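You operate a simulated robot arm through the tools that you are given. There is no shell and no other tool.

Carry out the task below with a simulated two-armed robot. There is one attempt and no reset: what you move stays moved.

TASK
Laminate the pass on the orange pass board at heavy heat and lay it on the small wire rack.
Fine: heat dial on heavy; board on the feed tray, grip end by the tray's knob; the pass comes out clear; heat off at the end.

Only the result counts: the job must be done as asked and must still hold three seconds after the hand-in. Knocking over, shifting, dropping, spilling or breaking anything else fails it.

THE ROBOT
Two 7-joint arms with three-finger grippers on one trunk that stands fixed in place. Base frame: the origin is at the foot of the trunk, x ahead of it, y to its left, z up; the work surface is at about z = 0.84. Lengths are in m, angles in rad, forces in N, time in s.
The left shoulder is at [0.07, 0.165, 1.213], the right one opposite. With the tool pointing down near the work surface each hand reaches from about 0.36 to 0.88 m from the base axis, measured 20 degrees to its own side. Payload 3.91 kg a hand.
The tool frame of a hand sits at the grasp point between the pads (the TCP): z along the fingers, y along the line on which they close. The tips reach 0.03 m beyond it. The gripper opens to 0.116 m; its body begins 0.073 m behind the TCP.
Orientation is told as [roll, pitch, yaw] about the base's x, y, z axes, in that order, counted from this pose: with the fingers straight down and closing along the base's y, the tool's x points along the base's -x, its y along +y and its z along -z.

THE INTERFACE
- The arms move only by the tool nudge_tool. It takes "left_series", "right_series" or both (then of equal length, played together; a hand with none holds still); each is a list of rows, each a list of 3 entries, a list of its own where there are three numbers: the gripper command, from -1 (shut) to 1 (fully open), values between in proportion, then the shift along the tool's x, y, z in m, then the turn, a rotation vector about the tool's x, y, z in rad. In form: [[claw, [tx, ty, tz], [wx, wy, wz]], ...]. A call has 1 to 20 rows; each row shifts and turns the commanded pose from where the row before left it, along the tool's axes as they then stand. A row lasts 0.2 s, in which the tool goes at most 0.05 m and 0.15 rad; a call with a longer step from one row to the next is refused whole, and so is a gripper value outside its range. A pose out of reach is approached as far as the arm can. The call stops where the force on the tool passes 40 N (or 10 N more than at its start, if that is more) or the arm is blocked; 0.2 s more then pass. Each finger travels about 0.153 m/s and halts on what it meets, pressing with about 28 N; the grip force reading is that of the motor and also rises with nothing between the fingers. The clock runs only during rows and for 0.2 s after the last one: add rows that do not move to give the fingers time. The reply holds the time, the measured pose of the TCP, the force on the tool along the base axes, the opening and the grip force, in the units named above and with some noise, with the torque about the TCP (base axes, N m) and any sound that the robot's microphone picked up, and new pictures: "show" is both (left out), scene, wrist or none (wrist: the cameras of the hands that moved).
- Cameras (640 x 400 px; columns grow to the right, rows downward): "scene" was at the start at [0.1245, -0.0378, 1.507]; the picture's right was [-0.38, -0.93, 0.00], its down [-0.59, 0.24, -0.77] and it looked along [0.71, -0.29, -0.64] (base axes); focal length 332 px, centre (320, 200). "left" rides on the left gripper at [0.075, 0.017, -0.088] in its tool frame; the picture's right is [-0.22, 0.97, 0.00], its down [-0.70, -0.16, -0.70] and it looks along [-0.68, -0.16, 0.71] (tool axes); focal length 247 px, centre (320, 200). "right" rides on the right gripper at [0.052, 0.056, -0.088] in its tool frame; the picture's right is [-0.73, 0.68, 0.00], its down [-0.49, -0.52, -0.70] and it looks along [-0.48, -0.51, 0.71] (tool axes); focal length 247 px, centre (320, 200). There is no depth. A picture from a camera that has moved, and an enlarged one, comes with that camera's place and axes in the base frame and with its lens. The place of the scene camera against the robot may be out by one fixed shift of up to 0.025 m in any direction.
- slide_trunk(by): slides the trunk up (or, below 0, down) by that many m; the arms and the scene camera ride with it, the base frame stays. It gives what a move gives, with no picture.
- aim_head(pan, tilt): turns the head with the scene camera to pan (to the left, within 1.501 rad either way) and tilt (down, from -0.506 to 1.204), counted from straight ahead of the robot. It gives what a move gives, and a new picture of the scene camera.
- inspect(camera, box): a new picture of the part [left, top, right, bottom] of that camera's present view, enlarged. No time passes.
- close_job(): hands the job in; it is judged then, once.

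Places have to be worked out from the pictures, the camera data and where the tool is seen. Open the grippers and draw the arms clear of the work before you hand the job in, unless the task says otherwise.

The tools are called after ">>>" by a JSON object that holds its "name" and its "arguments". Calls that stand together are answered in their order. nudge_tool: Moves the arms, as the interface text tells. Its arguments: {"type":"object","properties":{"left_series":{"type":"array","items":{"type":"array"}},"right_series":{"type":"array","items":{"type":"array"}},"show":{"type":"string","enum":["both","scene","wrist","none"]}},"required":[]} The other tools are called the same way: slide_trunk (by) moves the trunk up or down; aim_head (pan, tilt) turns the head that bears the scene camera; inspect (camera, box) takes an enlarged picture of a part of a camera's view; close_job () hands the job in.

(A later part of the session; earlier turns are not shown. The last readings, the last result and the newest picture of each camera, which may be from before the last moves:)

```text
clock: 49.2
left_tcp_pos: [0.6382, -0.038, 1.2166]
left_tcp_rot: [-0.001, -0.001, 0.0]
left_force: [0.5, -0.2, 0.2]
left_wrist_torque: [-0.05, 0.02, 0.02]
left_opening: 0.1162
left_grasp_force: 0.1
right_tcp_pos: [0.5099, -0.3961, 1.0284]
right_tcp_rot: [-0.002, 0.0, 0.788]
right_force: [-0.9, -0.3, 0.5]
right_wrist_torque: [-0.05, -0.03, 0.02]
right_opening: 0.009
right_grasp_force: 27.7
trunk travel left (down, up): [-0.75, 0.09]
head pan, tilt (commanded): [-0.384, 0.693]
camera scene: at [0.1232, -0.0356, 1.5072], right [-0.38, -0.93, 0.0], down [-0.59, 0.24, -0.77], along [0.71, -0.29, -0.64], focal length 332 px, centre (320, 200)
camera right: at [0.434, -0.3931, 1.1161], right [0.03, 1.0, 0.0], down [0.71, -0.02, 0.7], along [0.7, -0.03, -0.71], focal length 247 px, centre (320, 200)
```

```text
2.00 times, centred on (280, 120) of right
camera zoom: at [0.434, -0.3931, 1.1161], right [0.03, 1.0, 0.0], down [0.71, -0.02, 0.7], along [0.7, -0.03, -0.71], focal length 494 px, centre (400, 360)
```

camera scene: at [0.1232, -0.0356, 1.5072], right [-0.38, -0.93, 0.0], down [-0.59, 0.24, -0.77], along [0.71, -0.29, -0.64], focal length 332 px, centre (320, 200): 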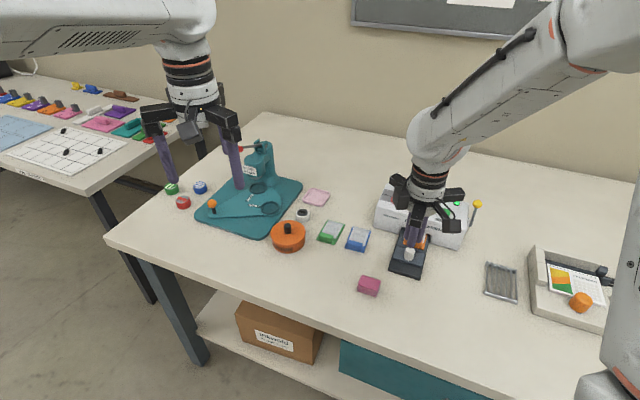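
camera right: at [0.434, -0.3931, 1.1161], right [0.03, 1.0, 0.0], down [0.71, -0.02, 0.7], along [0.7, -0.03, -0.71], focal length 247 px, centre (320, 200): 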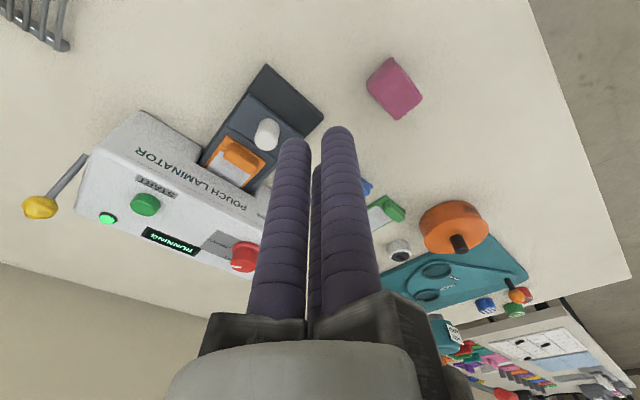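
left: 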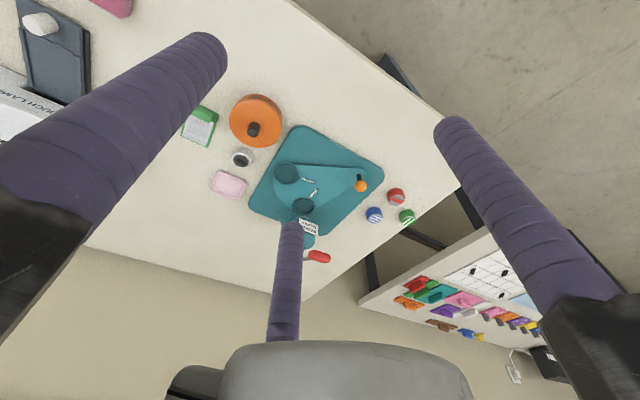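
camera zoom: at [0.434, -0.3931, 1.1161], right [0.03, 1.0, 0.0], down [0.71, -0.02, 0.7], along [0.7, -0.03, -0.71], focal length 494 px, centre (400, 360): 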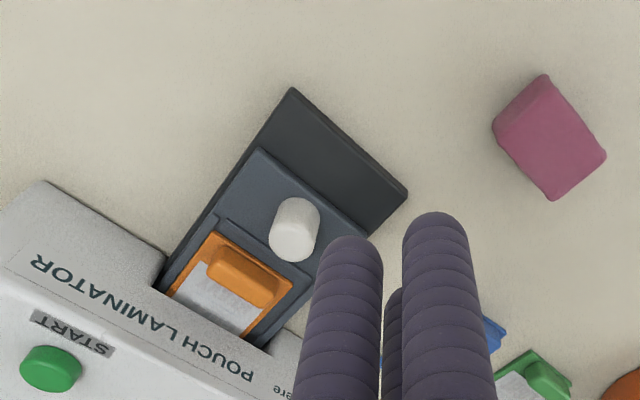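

The machine is drawing the tray in by itself. I'll hold still, clear of it, and wait while watching.

>>> {"name": "nudge_tool", "arguments": {"right_series": [[-1, [0, 0, 0], [0, 0, 0]], [-1, [0, 0, 0], [0, 0, 0]], [-1, [0, 0, 0], [0, 0, 0]], [-1, [0, 0, 0], [0, 0, 0]], [-1, [0, 0, 0], [0, 0, 0]], [-1, [0, 0, 0], [0, 0, 0]], [-1, [0, 0, 0], [0, 0, 0]], [-1, [0, 0, 0], [0, 0, 0]], [-1, [0, 0, 0], [0, 0, 0]], [-1, [0, 0, 0], [0, 0, 0]]], "show": "wrist"}}

>>> {"name": "inspect", "arguments": {"camera": "right", "box": [60, 40, 340, 280]}}

```text
clock: 51.4
left_tcp_pos: [0.6409, -0.0398, 1.2153]
left_tcp_rot: [0.0, 0.0, 0.001]
left_force: [0.3, -0.6, 0.3]
left_wrist_torque: [-0.01, -0.01, -0.02]
left_opening: 0.1157
left_grasp_force: 0.0
right_tcp_pos: [0.5116, -0.3991, 1.0268]
right_tcp_rot: [0.0, 0.0, 0.787]
right_force: [-1.2, -0.2, 0.3]
right_wrist_torque: [-0.04, -0.01, 0.01]
right_opening: 0.0094
right_grasp_force: 28.3
trunk travel left (down, up): [-0.75, 0.09]
head pan, tilt (commanded): [-0.384, 0.693]
camera right: at [0.4352, -0.3951, 1.1151], right [0.03, 1.0, 0.0], down [0.71, -0.02, 0.7], along [0.7, -0.02, -0.71], focal length 247 px, centre (320, 200)
```

right: 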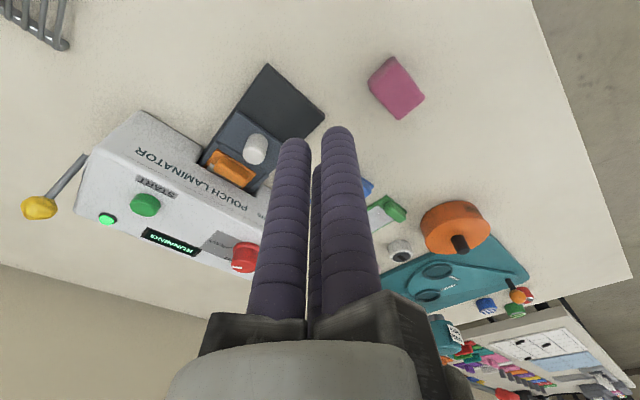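

```text
1.67 times, centred on (200, 160) of right
camera zoom: at [0.4352, -0.3951, 1.1151], right [0.03, 1.0, 0.0], down [0.71, -0.02, 0.7], along [0.7, -0.02, -0.71], focal length 412 px, centre (520, 267)
```

zoom: 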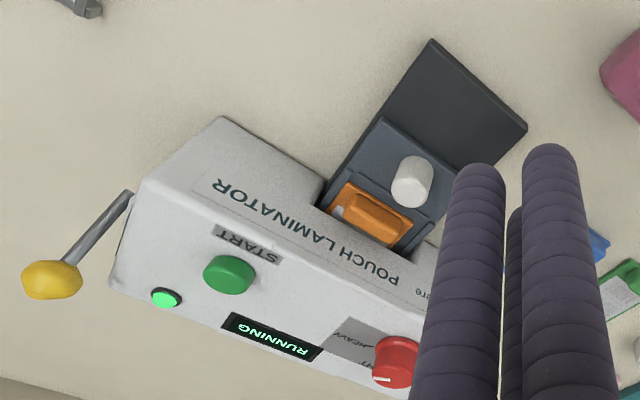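

The tray keeps moving in and RUNNING stays on. I'll wait another two seconds and look again.

>>> {"name": "nudge_tool", "arguments": {"right_series": [[-1, [0, 0, 0], [0, 0, 0]], [-1, [0, 0, 0], [0, 0, 0]], [-1, [0, 0, 0], [0, 0, 0]], [-1, [0, 0, 0], [0, 0, 0]], [-1, [0, 0, 0], [0, 0, 0]], [-1, [0, 0, 0], [0, 0, 0]], [-1, [0, 0, 0], [0, 0, 0]], [-1, [0, 0, 0], [0, 0, 0]]], "show": "wrist"}}

>>> {"name": "inspect", "arguments": {"camera": "right", "box": [60, 40, 340, 280]}}

```text
clock: 53.2
left_tcp_pos: [0.6405, -0.0409, 1.2164]
left_tcp_rot: [-0.001, -0.002, 0.0]
left_force: [-0.3, 0.2, 0.0]
left_wrist_torque: [0.0, 0.04, -0.01]
left_opening: 0.116
left_grasp_force: 0.1
right_tcp_pos: [0.5102, -0.3986, 1.0273]
right_tcp_rot: [0.0, 0.0, 0.787]
right_force: [-0.8, 0.4, -0.6]
right_wrist_torque: [0.01, 0.01, -0.01]
right_opening: 0.0092
right_grasp_force: 27.6
trunk travel left (down, up): [-0.75, 0.09]
head pan, tilt (commanded): [-0.384, 0.693]
camera right: at [0.4353, -0.3951, 1.1151], right [0.03, 1.0, 0.0], down [0.71, -0.02, 0.7], along [0.7, -0.02, -0.71], focal length 247 px, centre (320, 200)
```

right: 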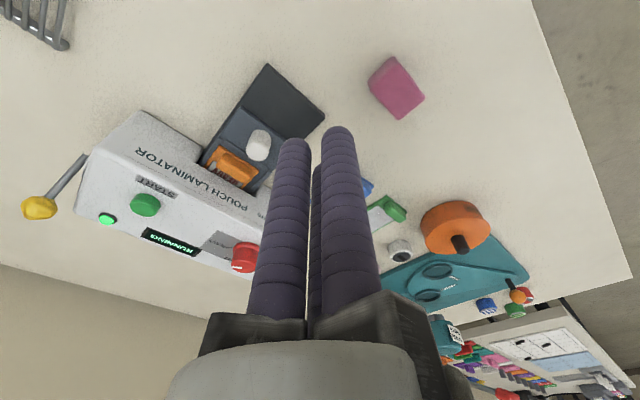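

```text
1.67 times, centred on (200, 160) of right
camera zoom: at [0.4353, -0.3951, 1.1151], right [0.03, 1.0, 0.0], down [0.71, -0.02, 0.7], along [0.7, -0.02, -0.71], focal length 412 px, centre (520, 267)
```

zoom: 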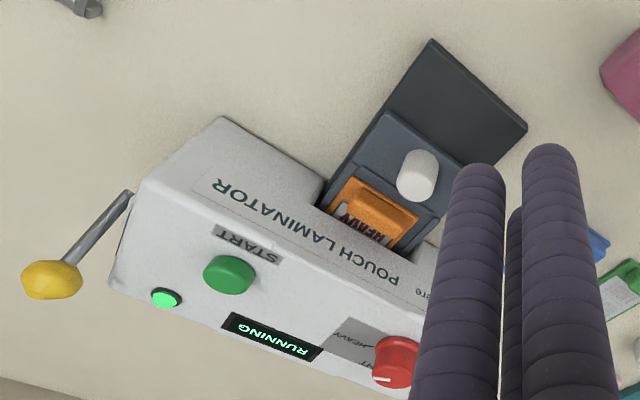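

The tray has turned around and is coming back out; the pass text is now dark and clear. I'll wait for it to finish.

>>> {"name": "nudge_tool", "arguments": {"right_series": [[-1, [0, 0, 0], [0, 0, 0]], [-1, [0, 0, 0], [0, 0, 0]], [-1, [0, 0, 0], [0, 0, 0]], [-1, [0, 0, 0], [0, 0, 0]], [-1, [0, 0, 0], [0, 0, 0]], [-1, [0, 0, 0], [0, 0, 0]], [-1, [0, 0, 0], [0, 0, 0]], [-1, [0, 0, 0], [0, 0, 0]], [-1, [0, 0, 0], [0, 0, 0]], [-1, [0, 0, 0], [0, 0, 0]], [-1, [0, 0, 0], [0, 0, 0]], [-1, [0, 0, 0], [0, 0, 0]], [-1, [0, 0, 0], [0, 0, 0]], [-1, [0, 0, 0], [0, 0, 0]], [-1, [0, 0, 0], [0, 0, 0]]], "show": "wrist"}}

>>> {"name": "inspect", "arguments": {"camera": "right", "box": [60, 40, 340, 280]}}

```text
clock: 56.4
left_tcp_pos: [0.64, -0.0401, 1.2152]
left_tcp_rot: [-0.001, 0.0, 0.0]
left_force: [0.0, -0.3, 0.2]
left_wrist_torque: [0.02, -0.02, 0.01]
left_opening: 0.1162
left_grasp_force: 0.0
right_tcp_pos: [0.5117, -0.3977, 1.0273]
right_tcp_rot: [0.0, 0.0, 0.786]
right_force: [0.6, -0.1, 0.3]
right_wrist_torque: [-0.01, 0.0, -0.07]
right_opening: 0.0094
right_grasp_force: 28.6
trunk travel left (down, up): [-0.75, 0.09]
head pan, tilt (commanded): [-0.384, 0.693]
camera right: at [0.4353, -0.3951, 1.1151], right [0.03, 1.0, 0.0], down [0.71, -0.02, 0.7], along [0.7, -0.02, -0.71], focal length 247 px, centre (320, 200)
```

right: 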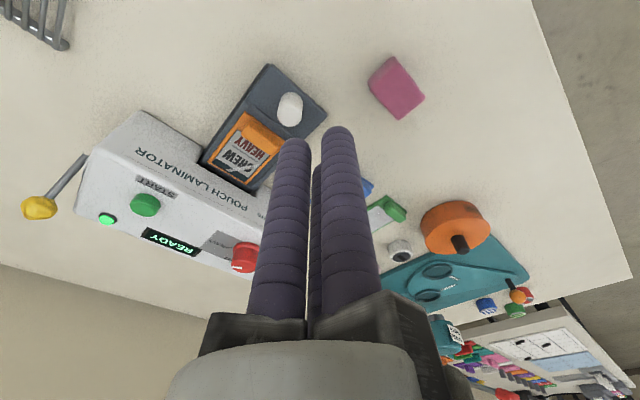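

```text
1.67 times, centred on (200, 160) of right
camera zoom: at [0.4353, -0.3951, 1.1151], right [0.03, 1.0, 0.0], down [0.71, -0.02, 0.7], along [0.7, -0.02, -0.71], focal length 412 px, centre (520, 267)
```

zoom: 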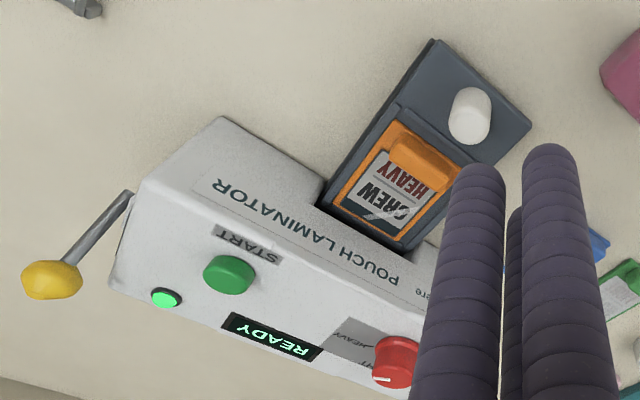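

The machine is READY again and the pass has come out clear with the text sharp. Now I'll go back over the grip block, turning the hand to the earlier grasp orientation.

>>> {"name": "nudge_tool", "arguments": {"right_series": [[-1, [-0.0044, -0.045, -0.015], [0, 0, 0]], [-0.3, [-0.0044, -0.045, -0.015], [0, 0, 0]], [-0.2, [0, 0, 0], [0, 0, 0.142]], [-0.2, [0, 0, 0], [0, 0, 0.142]], [-0.2, [0, 0, 0], [0, 0, 0.142]], [-0.2, [0, 0, 0], [0, 0, 0.142]], [-0.2, [0, 0, 0], [0, 0, 0.142]], [-0.2, [0, 0, 0], [0, 0, 0.142]], [-0.2, [0, 0, 0], [0, 0, 0.142]], [-0.2, [0, 0, 0], [0, 0, 0.142]], [-0.2, [0, 0, 0], [0, 0, 0.142]], [-0.2, [0, 0, 0], [0, 0, 0.142]], [-0.2, [0, 0, 0], [0, 0, 0.142]], [-0.2, [0, 0, 0], [0, 0, 0]]], "show": "both"}}

>>> {"name": "inspect", "arguments": {"camera": "right", "box": [220, 0, 420, 150]}}

>>> {"name": "inspect", "arguments": {"camera": "scene", "box": [370, 175, 490, 285]}}

```text
clock: 59.4
left_tcp_pos: [0.6395, -0.0413, 1.2151]
left_tcp_rot: [0.0, 0.0, -0.001]
left_force: [-0.2, 0.6, -0.4]
left_wrist_torque: [0.0, 0.0, 0.01]
left_opening: 0.1161
left_grasp_force: 0.2
right_tcp_pos: [0.5794, -0.4558, 1.0574]
right_tcp_rot: [0.0, 0.0, -0.777]
right_force: [-0.1, -0.1, 0.4]
right_wrist_torque: [0.0, 0.01, 0.03]
right_opening: 0.0464
right_grasp_force: 0.0
trunk travel left (down, up): [-0.75, 0.09]
head pan, tilt (commanded): [-0.384, 0.693]
camera scene: at [0.1245, -0.038, 1.507], right [-0.38, -0.93, 0.0], down [-0.59, 0.24, -0.77], along [0.71, -0.29, -0.64], focal length 332 px, centre (320, 200)
camera right: at [0.5827, -0.3783, 1.1452], right [1.0, -0.03, 0.0], down [-0.02, -0.71, 0.7], along [-0.02, -0.7, -0.71], focal length 247 px, centre (320, 200)
```

scene: 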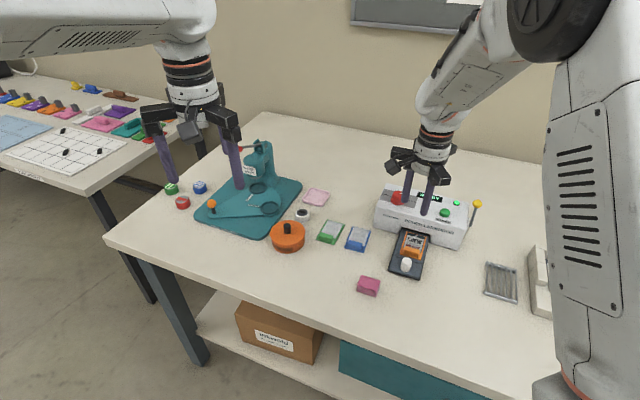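
right: 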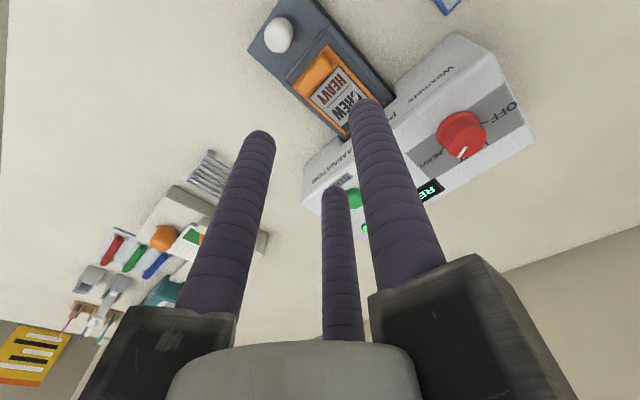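

```text
2.67 times, centred on (320, 75) of right
camera zoom: at [0.5827, -0.3783, 1.1452], right [1.0, -0.03, 0.0], down [-0.02, -0.71, 0.7], along [-0.02, -0.7, -0.71], focal length 659 px, centre (320, 533)
```

zoom: 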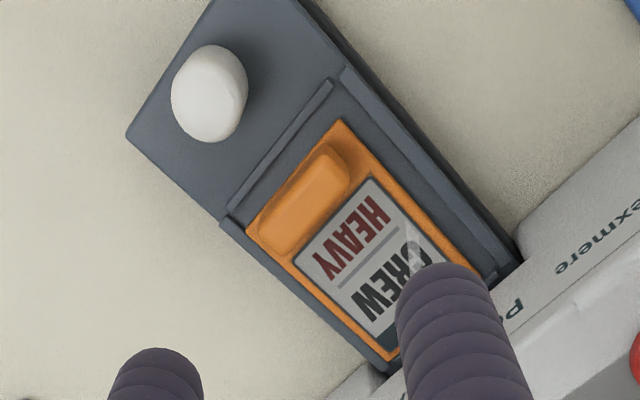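

```text
3.64 times, centred on (430, 230) of scene
camera zoom: at [0.1245, -0.038, 1.507], right [-0.38, -0.93, 0.0], down [-0.59, 0.24, -0.77], along [0.71, -0.29, -0.64], focal length 1209 px, centre (-80, 91)
```

zoom: 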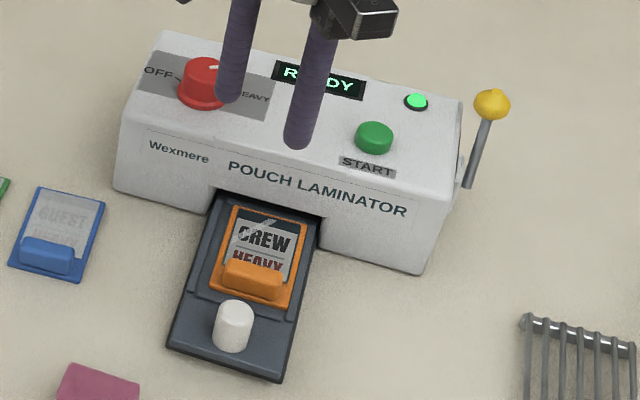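

The board has stayed put within 2 mm: block centre about (0.576, −0.467). I'll narrow the opening to clear the knob, shift 3 mm along the feed axis and descend to just above the block first.

>>> {"name": "nudge_tool", "arguments": {"right_series": [[-0.4, [-0.003, 0, 0.0], [0, 0, 0]], [-0.4, [0, 0, 0.045], [0, 0, 0]], [-0.4, [0, 0, 0.045], [0, 0, 0]], [-0.4, [0, 0, 0.04], [0, 0, 0]], [-0.4, [0, 0, 0.008], [0, 0, 0]], [-0.4, [0, 0, 0], [0, 0, 0]]], "show": "both"}}

>>> {"name": "inspect", "arguments": {"camera": "right", "box": [205, 50, 445, 230]}}

>>> {"name": "inspect", "arguments": {"camera": "scene", "box": [380, 210, 450, 285]}}

```text
clock: 60.8
left_tcp_pos: [0.6403, -0.0407, 1.2158]
left_tcp_rot: [-0.001, -0.001, -0.002]
left_force: [-0.8, -1.0, 0.9]
left_wrist_torque: [0.0, -0.02, 0.0]
left_opening: 0.1161
left_grasp_force: 0.1
right_tcp_pos: [0.5817, -0.4573, 0.9194]
right_tcp_rot: [-0.001, -0.001, -0.777]
right_force: [1.1, -0.3, 0.3]
right_wrist_torque: [0.01, -0.05, -0.01]
right_opening: 0.0347
right_grasp_force: 0.1
trunk travel left (down, up): [-0.75, 0.09]
head pan, tilt (commanded): [-0.384, 0.693]
camera scene: at [0.1242, -0.0377, 1.5071], right [-0.38, -0.93, 0.0], down [-0.59, 0.24, -0.77], along [0.71, -0.29, -0.64], focal length 332 px, centre (320, 200)
camera right: at [0.5844, -0.3799, 1.0068], right [1.0, -0.03, 0.0], down [-0.02, -0.71, 0.7], along [-0.02, -0.7, -0.71], focal length 247 px, centre (320, 200)
```

scene: 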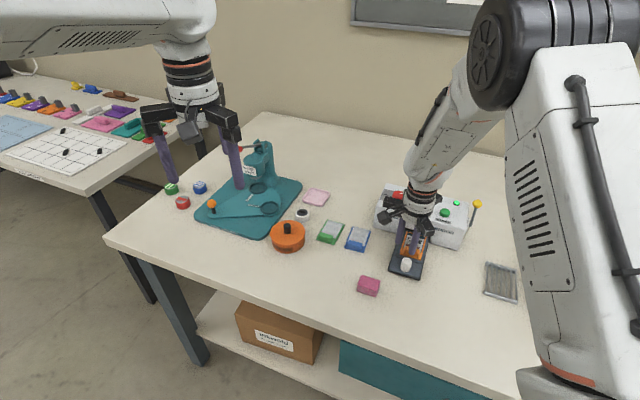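
right: 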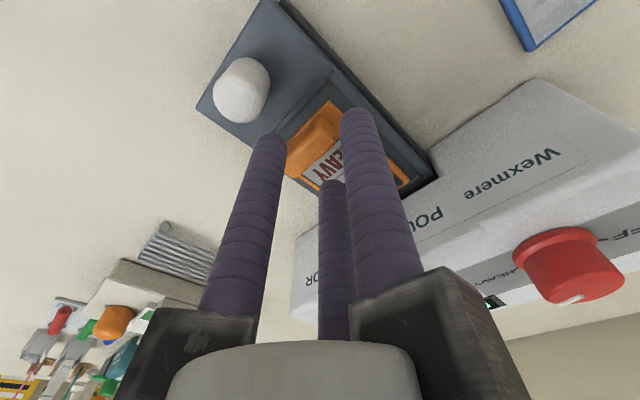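

```text
2.22 times, centred on (325, 140) of right
camera zoom: at [0.5844, -0.3799, 1.0068], right [1.0, -0.03, 0.0], down [-0.02, -0.71, 0.7], along [-0.02, -0.7, -0.71], focal length 549 px, centre (309, 333)
```

zoom: 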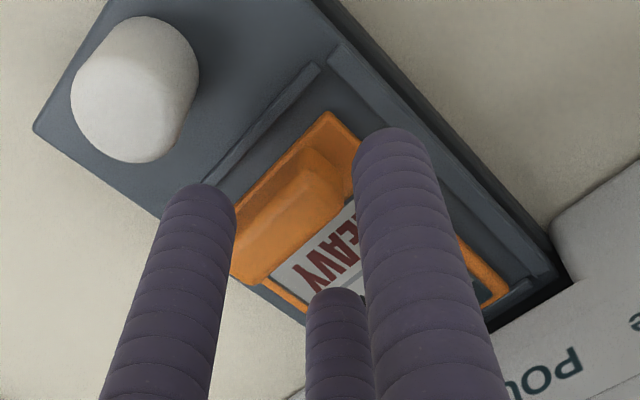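

```text
5.33 times, centred on (415, 248) of scene
camera zoom: at [0.1242, -0.0377, 1.5071], right [-0.38, -0.93, 0.0], down [-0.59, 0.24, -0.77], along [0.71, -0.29, -0.64], focal length 1774 px, centre (-187, -53)
```

zoom: 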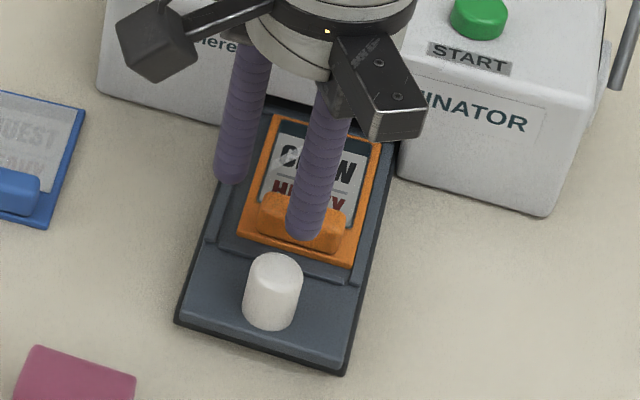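

The hand-to-board relation matches the earlier good grasp within a millimetre. I'll descend the last 2 cm and close on the block.

>>> {"name": "nudge_tool", "arguments": {"right_series": [[-0.4, [0, 0, 0.012], [0, 0, 0]], [-0.4, [0, 0, 0.009], [0, 0, 0]], [-0.55, [0, 0, 0], [0, 0, 0]], [-0.7, [0, 0, 0], [0, 0, 0]], [-0.85, [0, 0, 0], [0, 0, 0]], [-1, [0, 0, 0], [0, 0, 0]], [-1, [0, 0, 0], [0, 0, 0]]], "show": "both"}}

>>> {"name": "inspect", "arguments": {"camera": "right", "box": [205, 50, 445, 230]}}

```text
clock: 62.4
left_tcp_pos: [0.6402, -0.0405, 1.2159]
left_tcp_rot: [0.001, -0.001, -0.001]
left_force: [-0.4, 0.0, 0.1]
left_wrist_torque: [-0.03, 0.03, -0.03]
left_opening: 0.116
left_grasp_force: 0.0
right_tcp_pos: [0.5832, -0.4573, 0.8978]
right_tcp_rot: [0.0, 0.002, -0.775]
right_force: [-0.3, -0.4, -0.4]
right_wrist_torque: [-0.03, 0.0, 0.01]
right_opening: 0.0191
right_grasp_force: 27.6
trunk travel left (down, up): [-0.75, 0.09]
head pan, tilt (commanded): [-0.384, 0.693]
camera scene: at [0.1247, -0.0379, 1.507], right [-0.38, -0.93, 0.0], down [-0.59, 0.24, -0.77], along [0.71, -0.29, -0.64], focal length 332 px, centre (320, 200)
camera right: at [0.5849, -0.3796, 0.9855], right [1.0, -0.03, 0.0], down [-0.02, -0.71, 0.7], along [-0.02, -0.7, -0.71], focal length 247 px, centre (320, 200)
```

scene: 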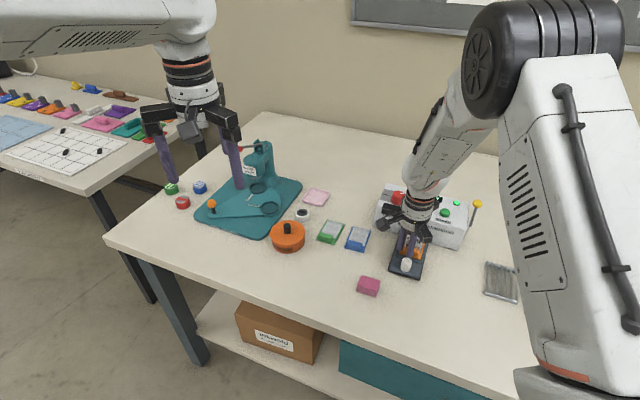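
right: 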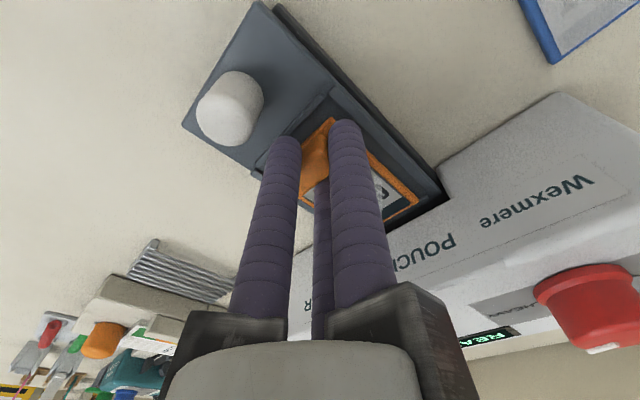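

```text
2.22 times, centred on (325, 140) of right
camera zoom: at [0.5849, -0.3796, 0.9855], right [1.0, -0.03, 0.0], down [-0.02, -0.71, 0.7], along [-0.02, -0.7, -0.71], focal length 549 px, centre (309, 333)
```

zoom: 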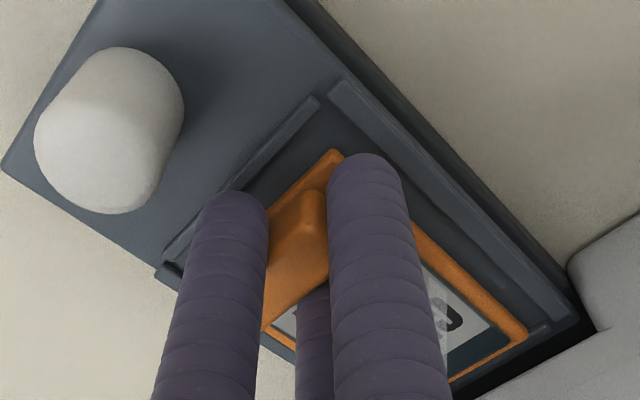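

Gripped again at 0.019. I'll lift it straight up clear of the tray and the laminator, and check it before carrying it to the rack.

>>> {"name": "nudge_tool", "arguments": {"right_series": [[-1, [0, 0, -0.01], [0, 0, 0]], [-1, [0.003, 0, -0.02], [0, 0, 0]], [-1, [0.003, 0, -0.03], [0, 0, 0]], [-1, [0, 0, -0.03], [0, 0, 0]], [-1, [0, 0, 0], [0, 0, 0]]], "show": "both"}}

>>> {"name": "inspect", "arguments": {"camera": "scene", "box": [370, 195, 490, 285]}}

>>> {"name": "inspect", "arguments": {"camera": "scene", "box": [470, 230, 640, 350]}}

```text
clock: 63.6
left_tcp_pos: [0.6391, -0.0407, 1.2155]
left_tcp_rot: [0.0, 0.0, 0.0]
left_force: [-0.9, -1.5, -0.1]
left_wrist_torque: [0.02, 0.04, 0.0]
left_opening: 0.116
left_grasp_force: 0.0
right_tcp_pos: [0.5771, -0.4526, 0.9865]
right_tcp_rot: [0.001, -0.001, -0.774]
right_force: [-0.1, -0.1, 0.0]
right_wrist_torque: [0.01, 0.02, 0.03]
right_opening: 0.0193
right_grasp_force: 27.7
trunk travel left (down, up): [-0.75, 0.09]
head pan, tilt (commanded): [-0.384, 0.693]
camera scene: at [0.1252, -0.0383, 1.5069], right [-0.38, -0.93, 0.0], down [-0.59, 0.24, -0.77], along [0.71, -0.29, -0.64], focal length 332 px, centre (320, 200)
camera right: at [0.5806, -0.3744, 1.0758], right [1.0, -0.03, 0.0], down [-0.02, -0.71, 0.7], along [-0.02, -0.7, -0.71], focal length 247 px, centre (320, 200)
```

scene: 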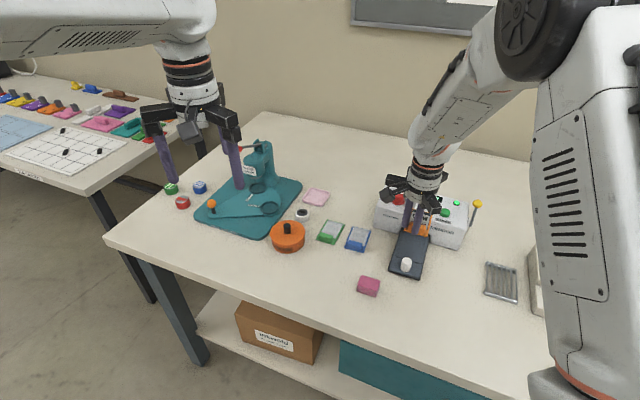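
right: 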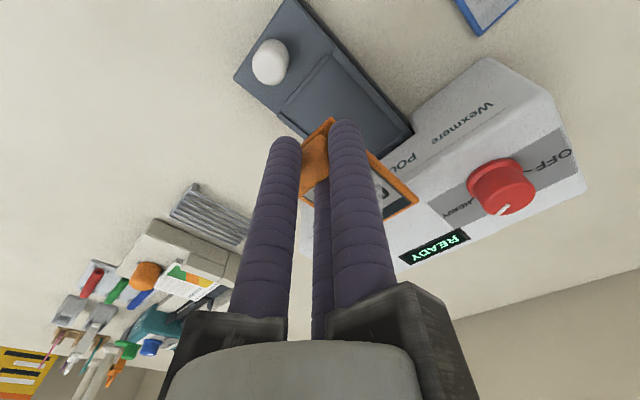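

```text
4.44 times, centred on (430, 240) of scene
camera zoom: at [0.1252, -0.0383, 1.5069], right [-0.38, -0.93, 0.0], down [-0.59, 0.24, -0.77], along [0.71, -0.29, -0.64], focal length 1478 px, centre (-169, 22)
```

zoom: 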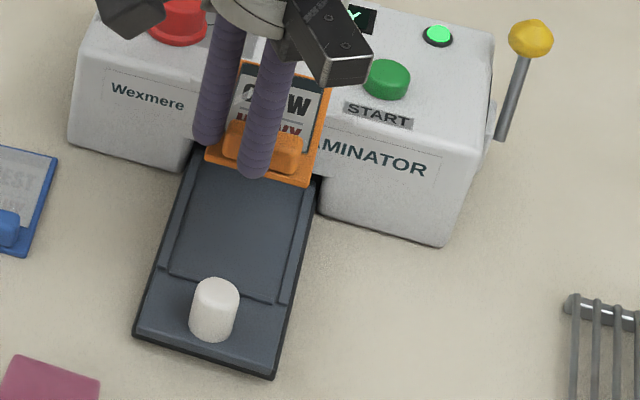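

```text
3.33 times, centred on (555, 290) of scene
camera zoom: at [0.1252, -0.0383, 1.5069], right [-0.38, -0.93, 0.0], down [-0.59, 0.24, -0.77], along [0.71, -0.29, -0.64], focal length 1108 px, centre (-463, -100)
```

zoom: 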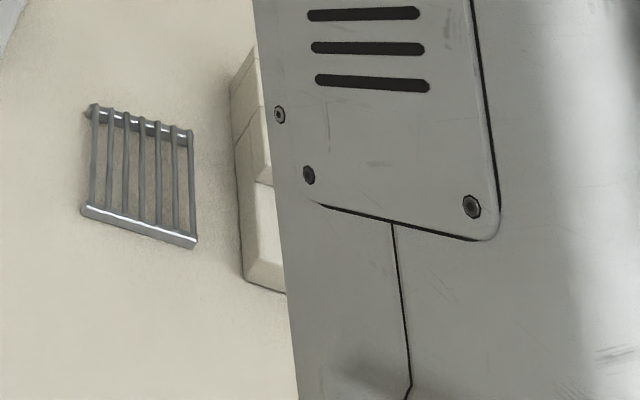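

The board is up and clear. I'll carry it across at this height to hover over the wire rack, whose centre I put at about (0.4265, −0.625).

>>> {"name": "nudge_tool", "arguments": {"right_series": [[-1, [0.0043, -0.0439, 0], [0, 0, 0]], [-1, [0.0043, -0.0439, 0], [0, 0, 0]], [-1, [0.0043, -0.0439, 0], [0, 0, 0]], [-1, [0.0043, -0.0439, 0], [0, 0, 0]], [-1, [0.0043, -0.0439, 0], [0, 0, 0]], [-1, [0, 0, 0], [0, 0, 0]]], "show": "both"}}

>>> {"name": "inspect", "arguments": {"camera": "right", "box": [205, 0, 445, 200]}}

>>> {"name": "inspect", "arguments": {"camera": "scene", "box": [450, 220, 570, 320]}}

```text
clock: 65.0
left_tcp_pos: [0.6404, -0.0404, 1.2167]
left_tcp_rot: [0.0, 0.0, -0.001]
left_force: [0.4, 0.2, -0.4]
left_wrist_torque: [0.0, -0.02, 0.0]
left_opening: 0.1162
left_grasp_force: 0.1
right_tcp_pos: [0.41, -0.5944, 0.9868]
right_tcp_rot: [-0.001, 0.001, -0.774]
right_force: [-0.3, 0.8, -0.4]
right_wrist_torque: [0.01, 0.05, 0.0]
right_opening: 0.0192
right_grasp_force: 28.3
trunk travel left (down, up): [-0.75, 0.09]
head pan, tilt (commanded): [-0.384, 0.693]
camera scene: at [0.1254, -0.0371, 1.5069], right [-0.38, -0.93, 0.0], down [-0.59, 0.24, -0.77], along [0.71, -0.29, -0.64], focal length 332 px, centre (320, 200)
camera right: at [0.4127, -0.5155, 1.0756], right [1.0, -0.03, 0.0], down [-0.02, -0.71, 0.7], along [-0.02, -0.7, -0.71], focal length 247 px, centre (320, 200)
```

scene: 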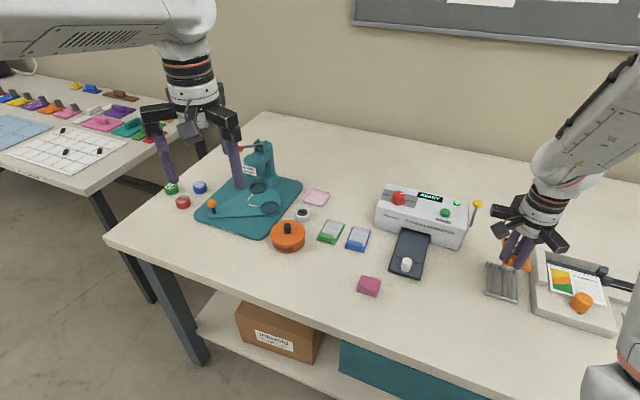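
right: 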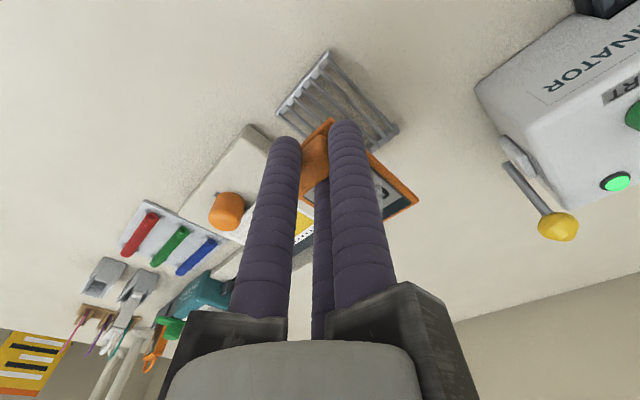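

```text
2.00 times, centred on (325, 100) of right
camera zoom: at [0.4127, -0.5155, 1.0756], right [1.0, -0.03, 0.0], down [-0.02, -0.71, 0.7], along [-0.02, -0.7, -0.71], focal length 494 px, centre (310, 400)
```

zoom: 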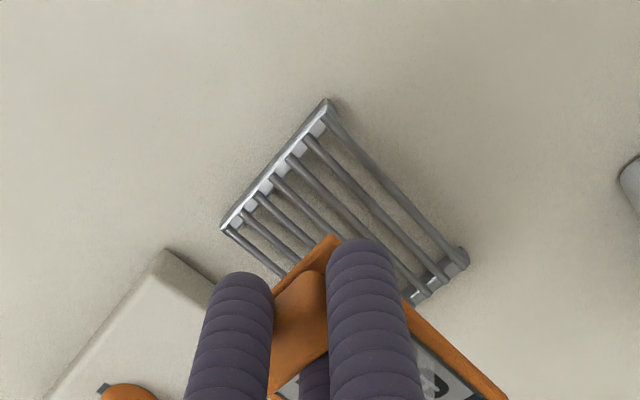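

```text
4.00 times, centred on (510, 270) of scene
camera zoom: at [0.1254, -0.0371, 1.5069], right [-0.38, -0.93, 0.0], down [-0.59, 0.24, -0.77], along [0.71, -0.29, -0.64], focal length 1330 px, centre (-440, -80)
```

zoom: 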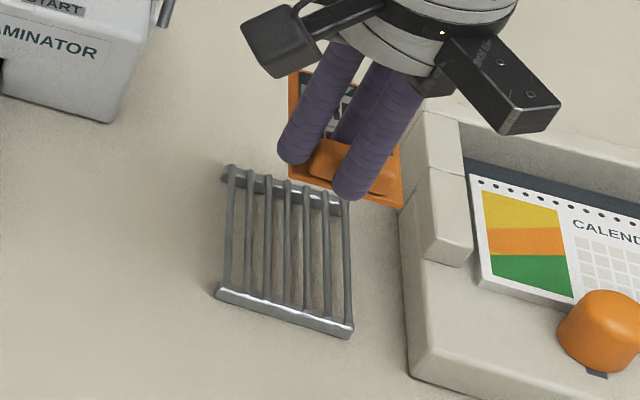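

The board centre, at (0.4275, −0.6244), is within about 3 mm of the rack centre at (0.427, −0.627), and the angles match. I'll trim that and lower to just above the rack.

>>> {"name": "nudge_tool", "arguments": {"right_series": [[-1, [-0.001, -0.002, 0.0], [0, 0, 0]], [-1, [0, 0, 0.03], [0, 0, 0]], [-1, [0, 0, 0.03], [0, 0, 0]], [-1, [0, 0, 0.02], [0, 0, 0]], [-1, [0, 0, 0], [0, 0, 0]]], "show": "both"}}

>>> {"name": "inspect", "arguments": {"camera": "right", "box": [205, 40, 445, 220]}}

>>> {"name": "inspect", "arguments": {"camera": "scene", "box": [460, 220, 580, 320]}}

```text
clock: 66.2
left_tcp_pos: [0.64, -0.0401, 1.2145]
left_tcp_rot: [0.0, -0.001, 0.0]
left_force: [1.1, -0.1, 0.2]
left_wrist_torque: [0.0, 0.0, 0.01]
left_opening: 0.1162
left_grasp_force: 0.1
right_tcp_pos: [0.408, -0.596, 0.9084]
right_tcp_rot: [-0.001, 0.001, -0.775]
right_force: [0.5, 0.0, -0.6]
right_wrist_torque: [0.01, 0.04, -0.01]
right_opening: 0.0191
right_grasp_force: 27.9
trunk travel left (down, up): [-0.75, 0.09]
head pan, tilt (commanded): [-0.384, 0.693]
camera scene: at [0.1246, -0.0377, 1.507], right [-0.38, -0.93, 0.0], down [-0.59, 0.24, -0.77], along [0.71, -0.29, -0.64], focal length 332 px, centre (320, 200)
camera right: at [0.4107, -0.5186, 0.9952], right [1.0, -0.03, 0.0], down [-0.02, -0.71, 0.7], along [-0.02, -0.7, -0.71], focal length 247 px, centre (320, 200)
```

scene: 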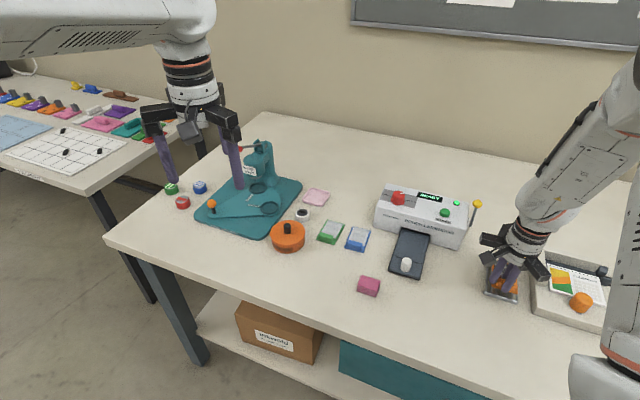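
right: 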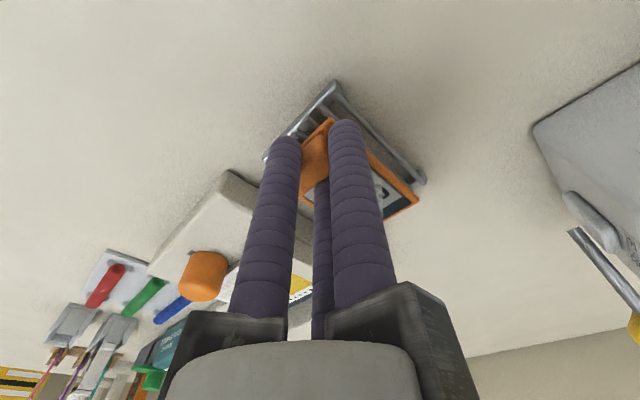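

```text
2.22 times, centred on (325, 130) of right
camera zoom: at [0.4107, -0.5186, 0.9952], right [1.0, -0.03, 0.0], down [-0.02, -0.71, 0.7], along [-0.02, -0.7, -0.71], focal length 549 px, centre (309, 356)
```

zoom: 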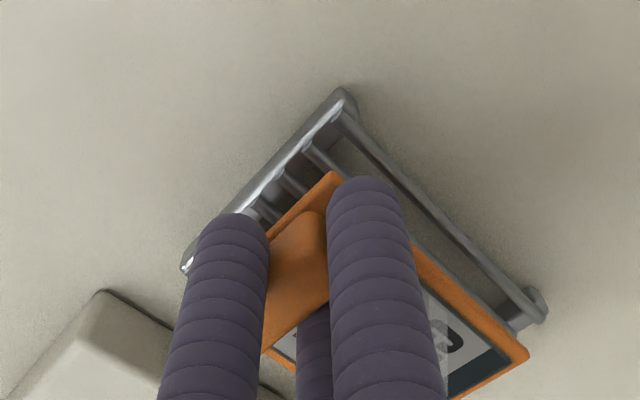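

```text
4.00 times, centred on (520, 270) of scene
camera zoom: at [0.1246, -0.0377, 1.507], right [-0.38, -0.93, 0.0], down [-0.59, 0.24, -0.77], along [0.71, -0.29, -0.64], focal length 1330 px, centre (-480, -80)
```

zoom: 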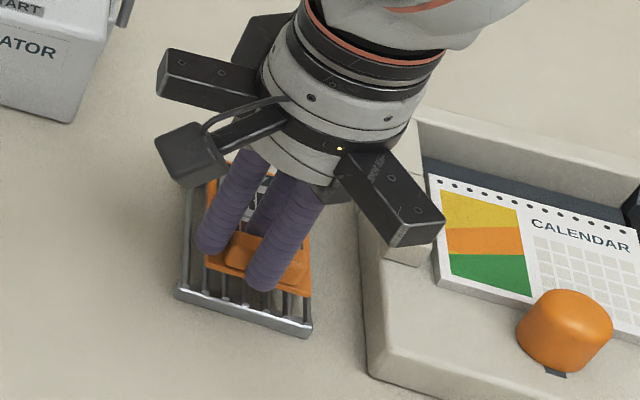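

The rack is 4 mm further along the board's axis than the board centre. I'll shift by 3 mm and lower gently, feeling for contact.

>>> {"name": "nudge_tool", "arguments": {"right_series": [[-1, [-0.003, -0.001, 0.003], [0, 0, 0]], [-1, [0, 0, 0.003], [0, 0, 0]], [-1, [0, 0, 0.002], [0, 0, 0]]], "show": "none"}}

```text
clock: 67.0
left_tcp_pos: [0.6395, -0.0407, 1.2157]
left_tcp_rot: [-0.001, 0.0, 0.0]
left_force: [0.3, 0.4, -0.3]
left_wrist_torque: [0.02, 0.01, -0.01]
left_opening: 0.1161
left_grasp_force: 0.2
right_tcp_pos: [0.4105, -0.5994, 0.8999]
right_tcp_rot: [-0.001, 0.001, -0.774]
right_force: [0.6, -0.3, 0.4]
right_wrist_torque: [0.05, 0.0, 0.03]
right_opening: 0.0193
right_grasp_force: 28.0
trunk travel left (down, up): [-0.75, 0.09]
head pan, tilt (commanded): [-0.384, 0.693]
```

No contact yet at z 0.900. I'll continue down in 2 mm steps.

>>> {"name": "nudge_tool", "arguments": {"right_series": [[-1, [0, 0, 0.002], [0, 0, 0]], [-1, [0, 0, 0.002], [0, 0, 0]]], "show": "none"}}

```text
clock: 67.6
left_tcp_pos: [0.6406, -0.0399, 1.2151]
left_tcp_rot: [-0.002, 0.002, 0.001]
left_force: [0.3, 0.7, 1.0]
left_wrist_torque: [0.03, 0.02, 0.01]
left_opening: 0.116
left_grasp_force: 0.0
right_tcp_pos: [0.4106, -0.5994, 0.8956]
right_tcp_rot: [0.0, 0.002, -0.776]
right_force: [1.1, 0.2, -0.3]
right_wrist_torque: [-0.01, 0.06, 0.02]
right_opening: 0.0191
right_grasp_force: 27.5
trunk travel left (down, up): [-0.75, 0.09]
head pan, tilt (commanded): [-0.384, 0.693]
```

Still free at 0.8956, so I'll lower further in 2 mm steps.

>>> {"name": "nudge_tool", "arguments": {"right_series": [[-1, [0, 0, 0.002], [0, 0, 0]], [-1, [0, 0, 0.002], [0, 0, 0]]], "show": "wrist"}}

>>> {"name": "inspect", "arguments": {"camera": "scene", "box": [480, 240, 540, 310]}}

```text
clock: 68.2
left_tcp_pos: [0.6392, -0.0406, 1.2162]
left_tcp_rot: [0.001, 0.001, 0.0]
left_force: [0.1, -0.2, -0.8]
left_wrist_torque: [0.01, 0.0, 0.03]
left_opening: 0.1162
left_grasp_force: 0.0
right_tcp_pos: [0.4106, -0.599, 0.8907]
right_tcp_rot: [0.0, -0.002, -0.776]
right_force: [-0.2, 0.2, -1.0]
right_wrist_torque: [0.0, -0.01, 0.01]
right_opening: 0.0193
right_grasp_force: 27.9
trunk travel left (down, up): [-0.75, 0.09]
head pan, tilt (commanded): [-0.384, 0.693]
camera right: at [0.4129, -0.5211, 0.9793], right [1.0, -0.03, 0.0], down [-0.02, -0.71, 0.7], along [-0.02, -0.7, -0.71], focal length 247 px, centre (320, 200)
```

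right: 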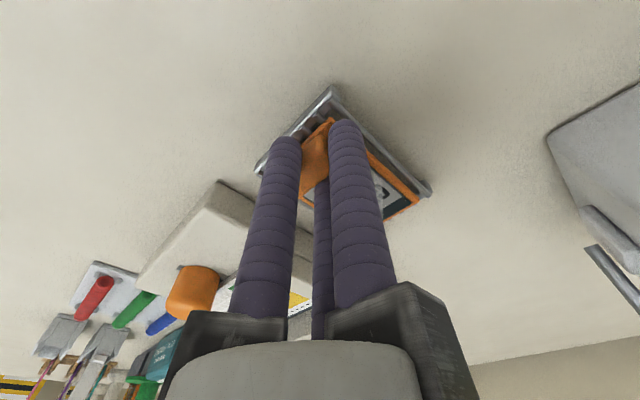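

```text
5.71 times, centred on (510, 275) of scene
camera zoom: at [0.1244, -0.0378, 1.5071], right [-0.38, -0.93, 0.0], down [-0.59, 0.24, -0.77], along [0.71, -0.29, -0.64], focal length 1900 px, centre (-766, -229)
```

zoom: 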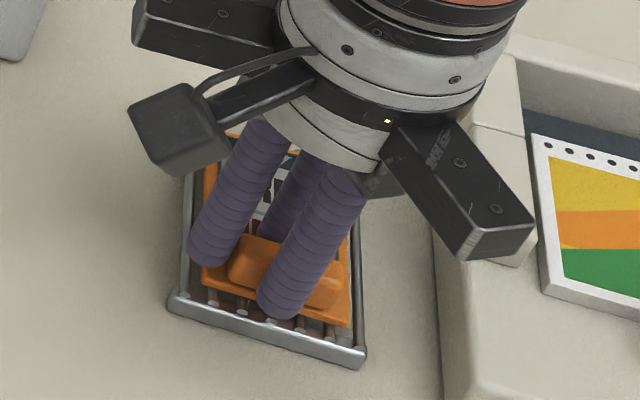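

Still no contact at 0.891, and alignment with the rack looks right. I'll continue down in 2 mm steps.

>>> {"name": "nudge_tool", "arguments": {"right_series": [[-1, [0, 0, 0.002], [0, 0, 0]], [-1, [0, 0, 0.002], [0, 0, 0]]], "show": "none"}}

```text
clock: 68.8
left_tcp_pos: [0.6387, -0.0371, 1.2181]
left_tcp_rot: [-0.003, -0.003, 0.0]
left_force: [0.3, -0.5, 0.8]
left_wrist_torque: [-0.01, 0.01, 0.02]
left_opening: 0.116
left_grasp_force: 0.0
right_tcp_pos: [0.4102, -0.5982, 0.8913]
right_tcp_rot: [0.0, -0.007, -0.773]
right_force: [-1.7, 0.1, 25.6]
right_wrist_torque: [-0.23, 0.22, -0.02]
right_opening: 0.0191
right_grasp_force: 28.3
trunk travel left (down, up): [-0.75, 0.09]
head pan, tilt (commanded): [-0.384, 0.693]
```

Contact: 25.6 N at z 0.891, so the board rests on the rack. I'll ease up 3 mm to unload it, then check.

>>> {"name": "nudge_tool", "arguments": {"right_series": [[-1, [0, 0, -0.003], [0, 0, 0]], [-1, [0, 0, 0], [0, 0, 0]]], "show": "none"}}

```text
clock: 69.4
left_tcp_pos: [0.6392, -0.0384, 1.2159]
left_tcp_rot: [-0.002, -0.002, 0.0]
left_force: [0.0, 0.9, 0.5]
left_wrist_torque: [0.02, 0.02, -0.01]
left_opening: 0.1158
left_grasp_force: 0.1
right_tcp_pos: [0.4096, -0.5995, 0.8911]
right_tcp_rot: [0.0, -0.001, -0.775]
right_force: [0.9, -2.2, 17.6]
right_wrist_torque: [-0.19, 0.08, 0.04]
right_opening: 0.0193
right_grasp_force: 27.6
trunk travel left (down, up): [-0.75, 0.09]
head pan, tilt (commanded): [-0.384, 0.693]
```

It still bears 17.6 N. I'll ease 2 mm more and read again.

>>> {"name": "nudge_tool", "arguments": {"right_series": [[-1, [0, 0, -0.0015], [0, 0, 0]], [-1, [0, 0, 0], [0, 0, 0]]], "show": "none"}}

```text
clock: 70.0
left_tcp_pos: [0.6401, -0.0395, 1.2153]
left_tcp_rot: [0.0, 0.0, 0.001]
left_force: [0.2, 0.0, -0.4]
left_wrist_torque: [0.0, 0.01, -0.02]
left_opening: 0.1162
left_grasp_force: 0.1
right_tcp_pos: [0.4091, -0.5988, 0.8904]
right_tcp_rot: [0.001, 0.004, -0.775]
right_force: [-0.1, 0.6, 1.7]
right_wrist_torque: [0.01, -0.02, -0.03]
right_opening: 0.0194
right_grasp_force: 28.2
trunk travel left (down, up): [-0.75, 0.09]
head pan, tilt (commanded): [-0.384, 0.693]
```

The load is now just 1.7 N, with the board resting on the rack. I'll open the fingers gradually and look.

>>> {"name": "nudge_tool", "arguments": {"right_series": [[-0.7, [0, 0, 0], [0, 0, 0]], [-0.6, [0, 0, 0], [0, 0, 0]], [-0.5, [0, 0, 0], [0, 0, 0]], [-0.4, [0, 0, 0], [0, 0, 0]], [-0.3, [0, 0, 0], [0, 0, 0]]], "show": "both"}}

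>>> {"name": "inspect", "arguments": {"camera": "right", "box": [205, 40, 445, 220]}}

>>> {"name": "inspect", "arguments": {"camera": "scene", "box": [480, 240, 540, 310]}}

```text
clock: 71.2
left_tcp_pos: [0.6398, -0.0403, 1.2145]
left_tcp_rot: [-0.001, 0.0, 0.0]
left_force: [-0.5, -0.2, 0.7]
left_wrist_torque: [0.0, 0.03, -0.02]
left_opening: 0.1159
left_grasp_force: 0.1
right_tcp_pos: [0.4097, -0.5994, 0.8923]
right_tcp_rot: [0.0, 0.001, -0.776]
right_force: [0.1, -0.1, 0.4]
right_wrist_torque: [-0.02, 0.03, 0.03]
right_opening: 0.0404
right_grasp_force: 0.0
trunk travel left (down, up): [-0.75, 0.09]
head pan, tilt (commanded): [-0.384, 0.693]
camera scene: at [0.1244, -0.0379, 1.507], right [-0.38, -0.93, 0.0], down [-0.59, 0.24, -0.77], along [0.71, -0.29, -0.64], focal length 332 px, centre (320, 200)
camera right: at [0.4128, -0.5215, 0.98], right [1.0, -0.03, 0.0], down [-0.02, -0.71, 0.7], along [-0.02, -0.7, -0.71], focal length 247 px, centre (320, 200)
```

scene: 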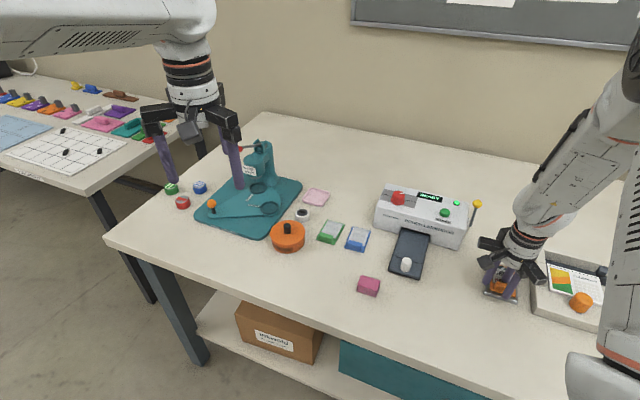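
right: 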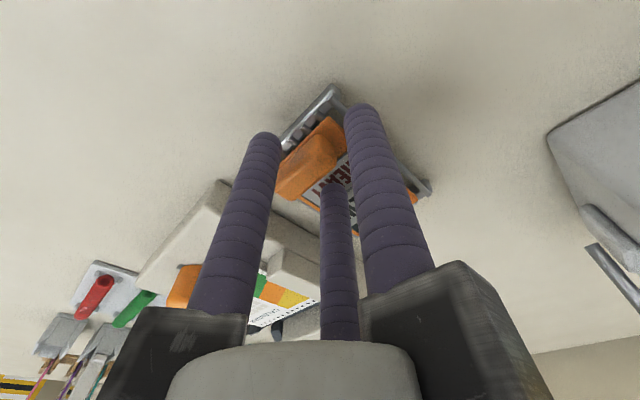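

```text
2.22 times, centred on (325, 130) of right
camera zoom: at [0.4128, -0.5215, 0.98], right [1.0, -0.03, 0.0], down [-0.02, -0.71, 0.7], along [-0.02, -0.7, -0.71], focal length 549 px, centre (309, 356)
```

zoom: 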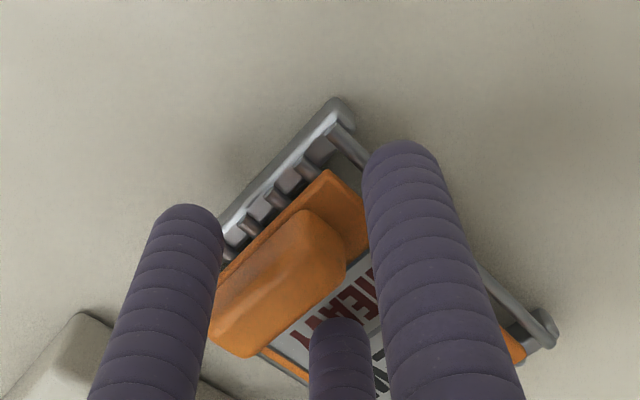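

```text
5.71 times, centred on (510, 275) of scene
camera zoom: at [0.1244, -0.0379, 1.507], right [-0.38, -0.93, 0.0], down [-0.59, 0.24, -0.77], along [0.71, -0.29, -0.64], focal length 1900 px, centre (-766, -229)
```

zoom: 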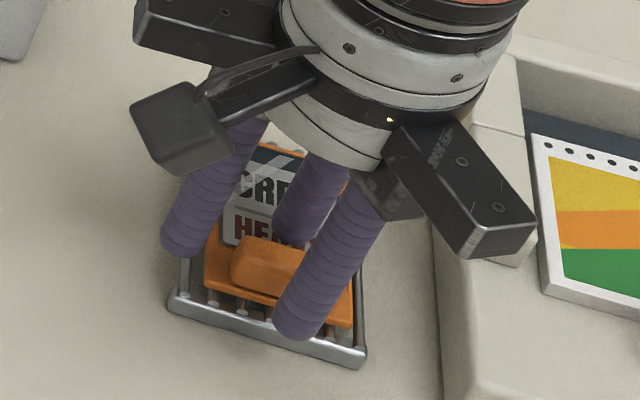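

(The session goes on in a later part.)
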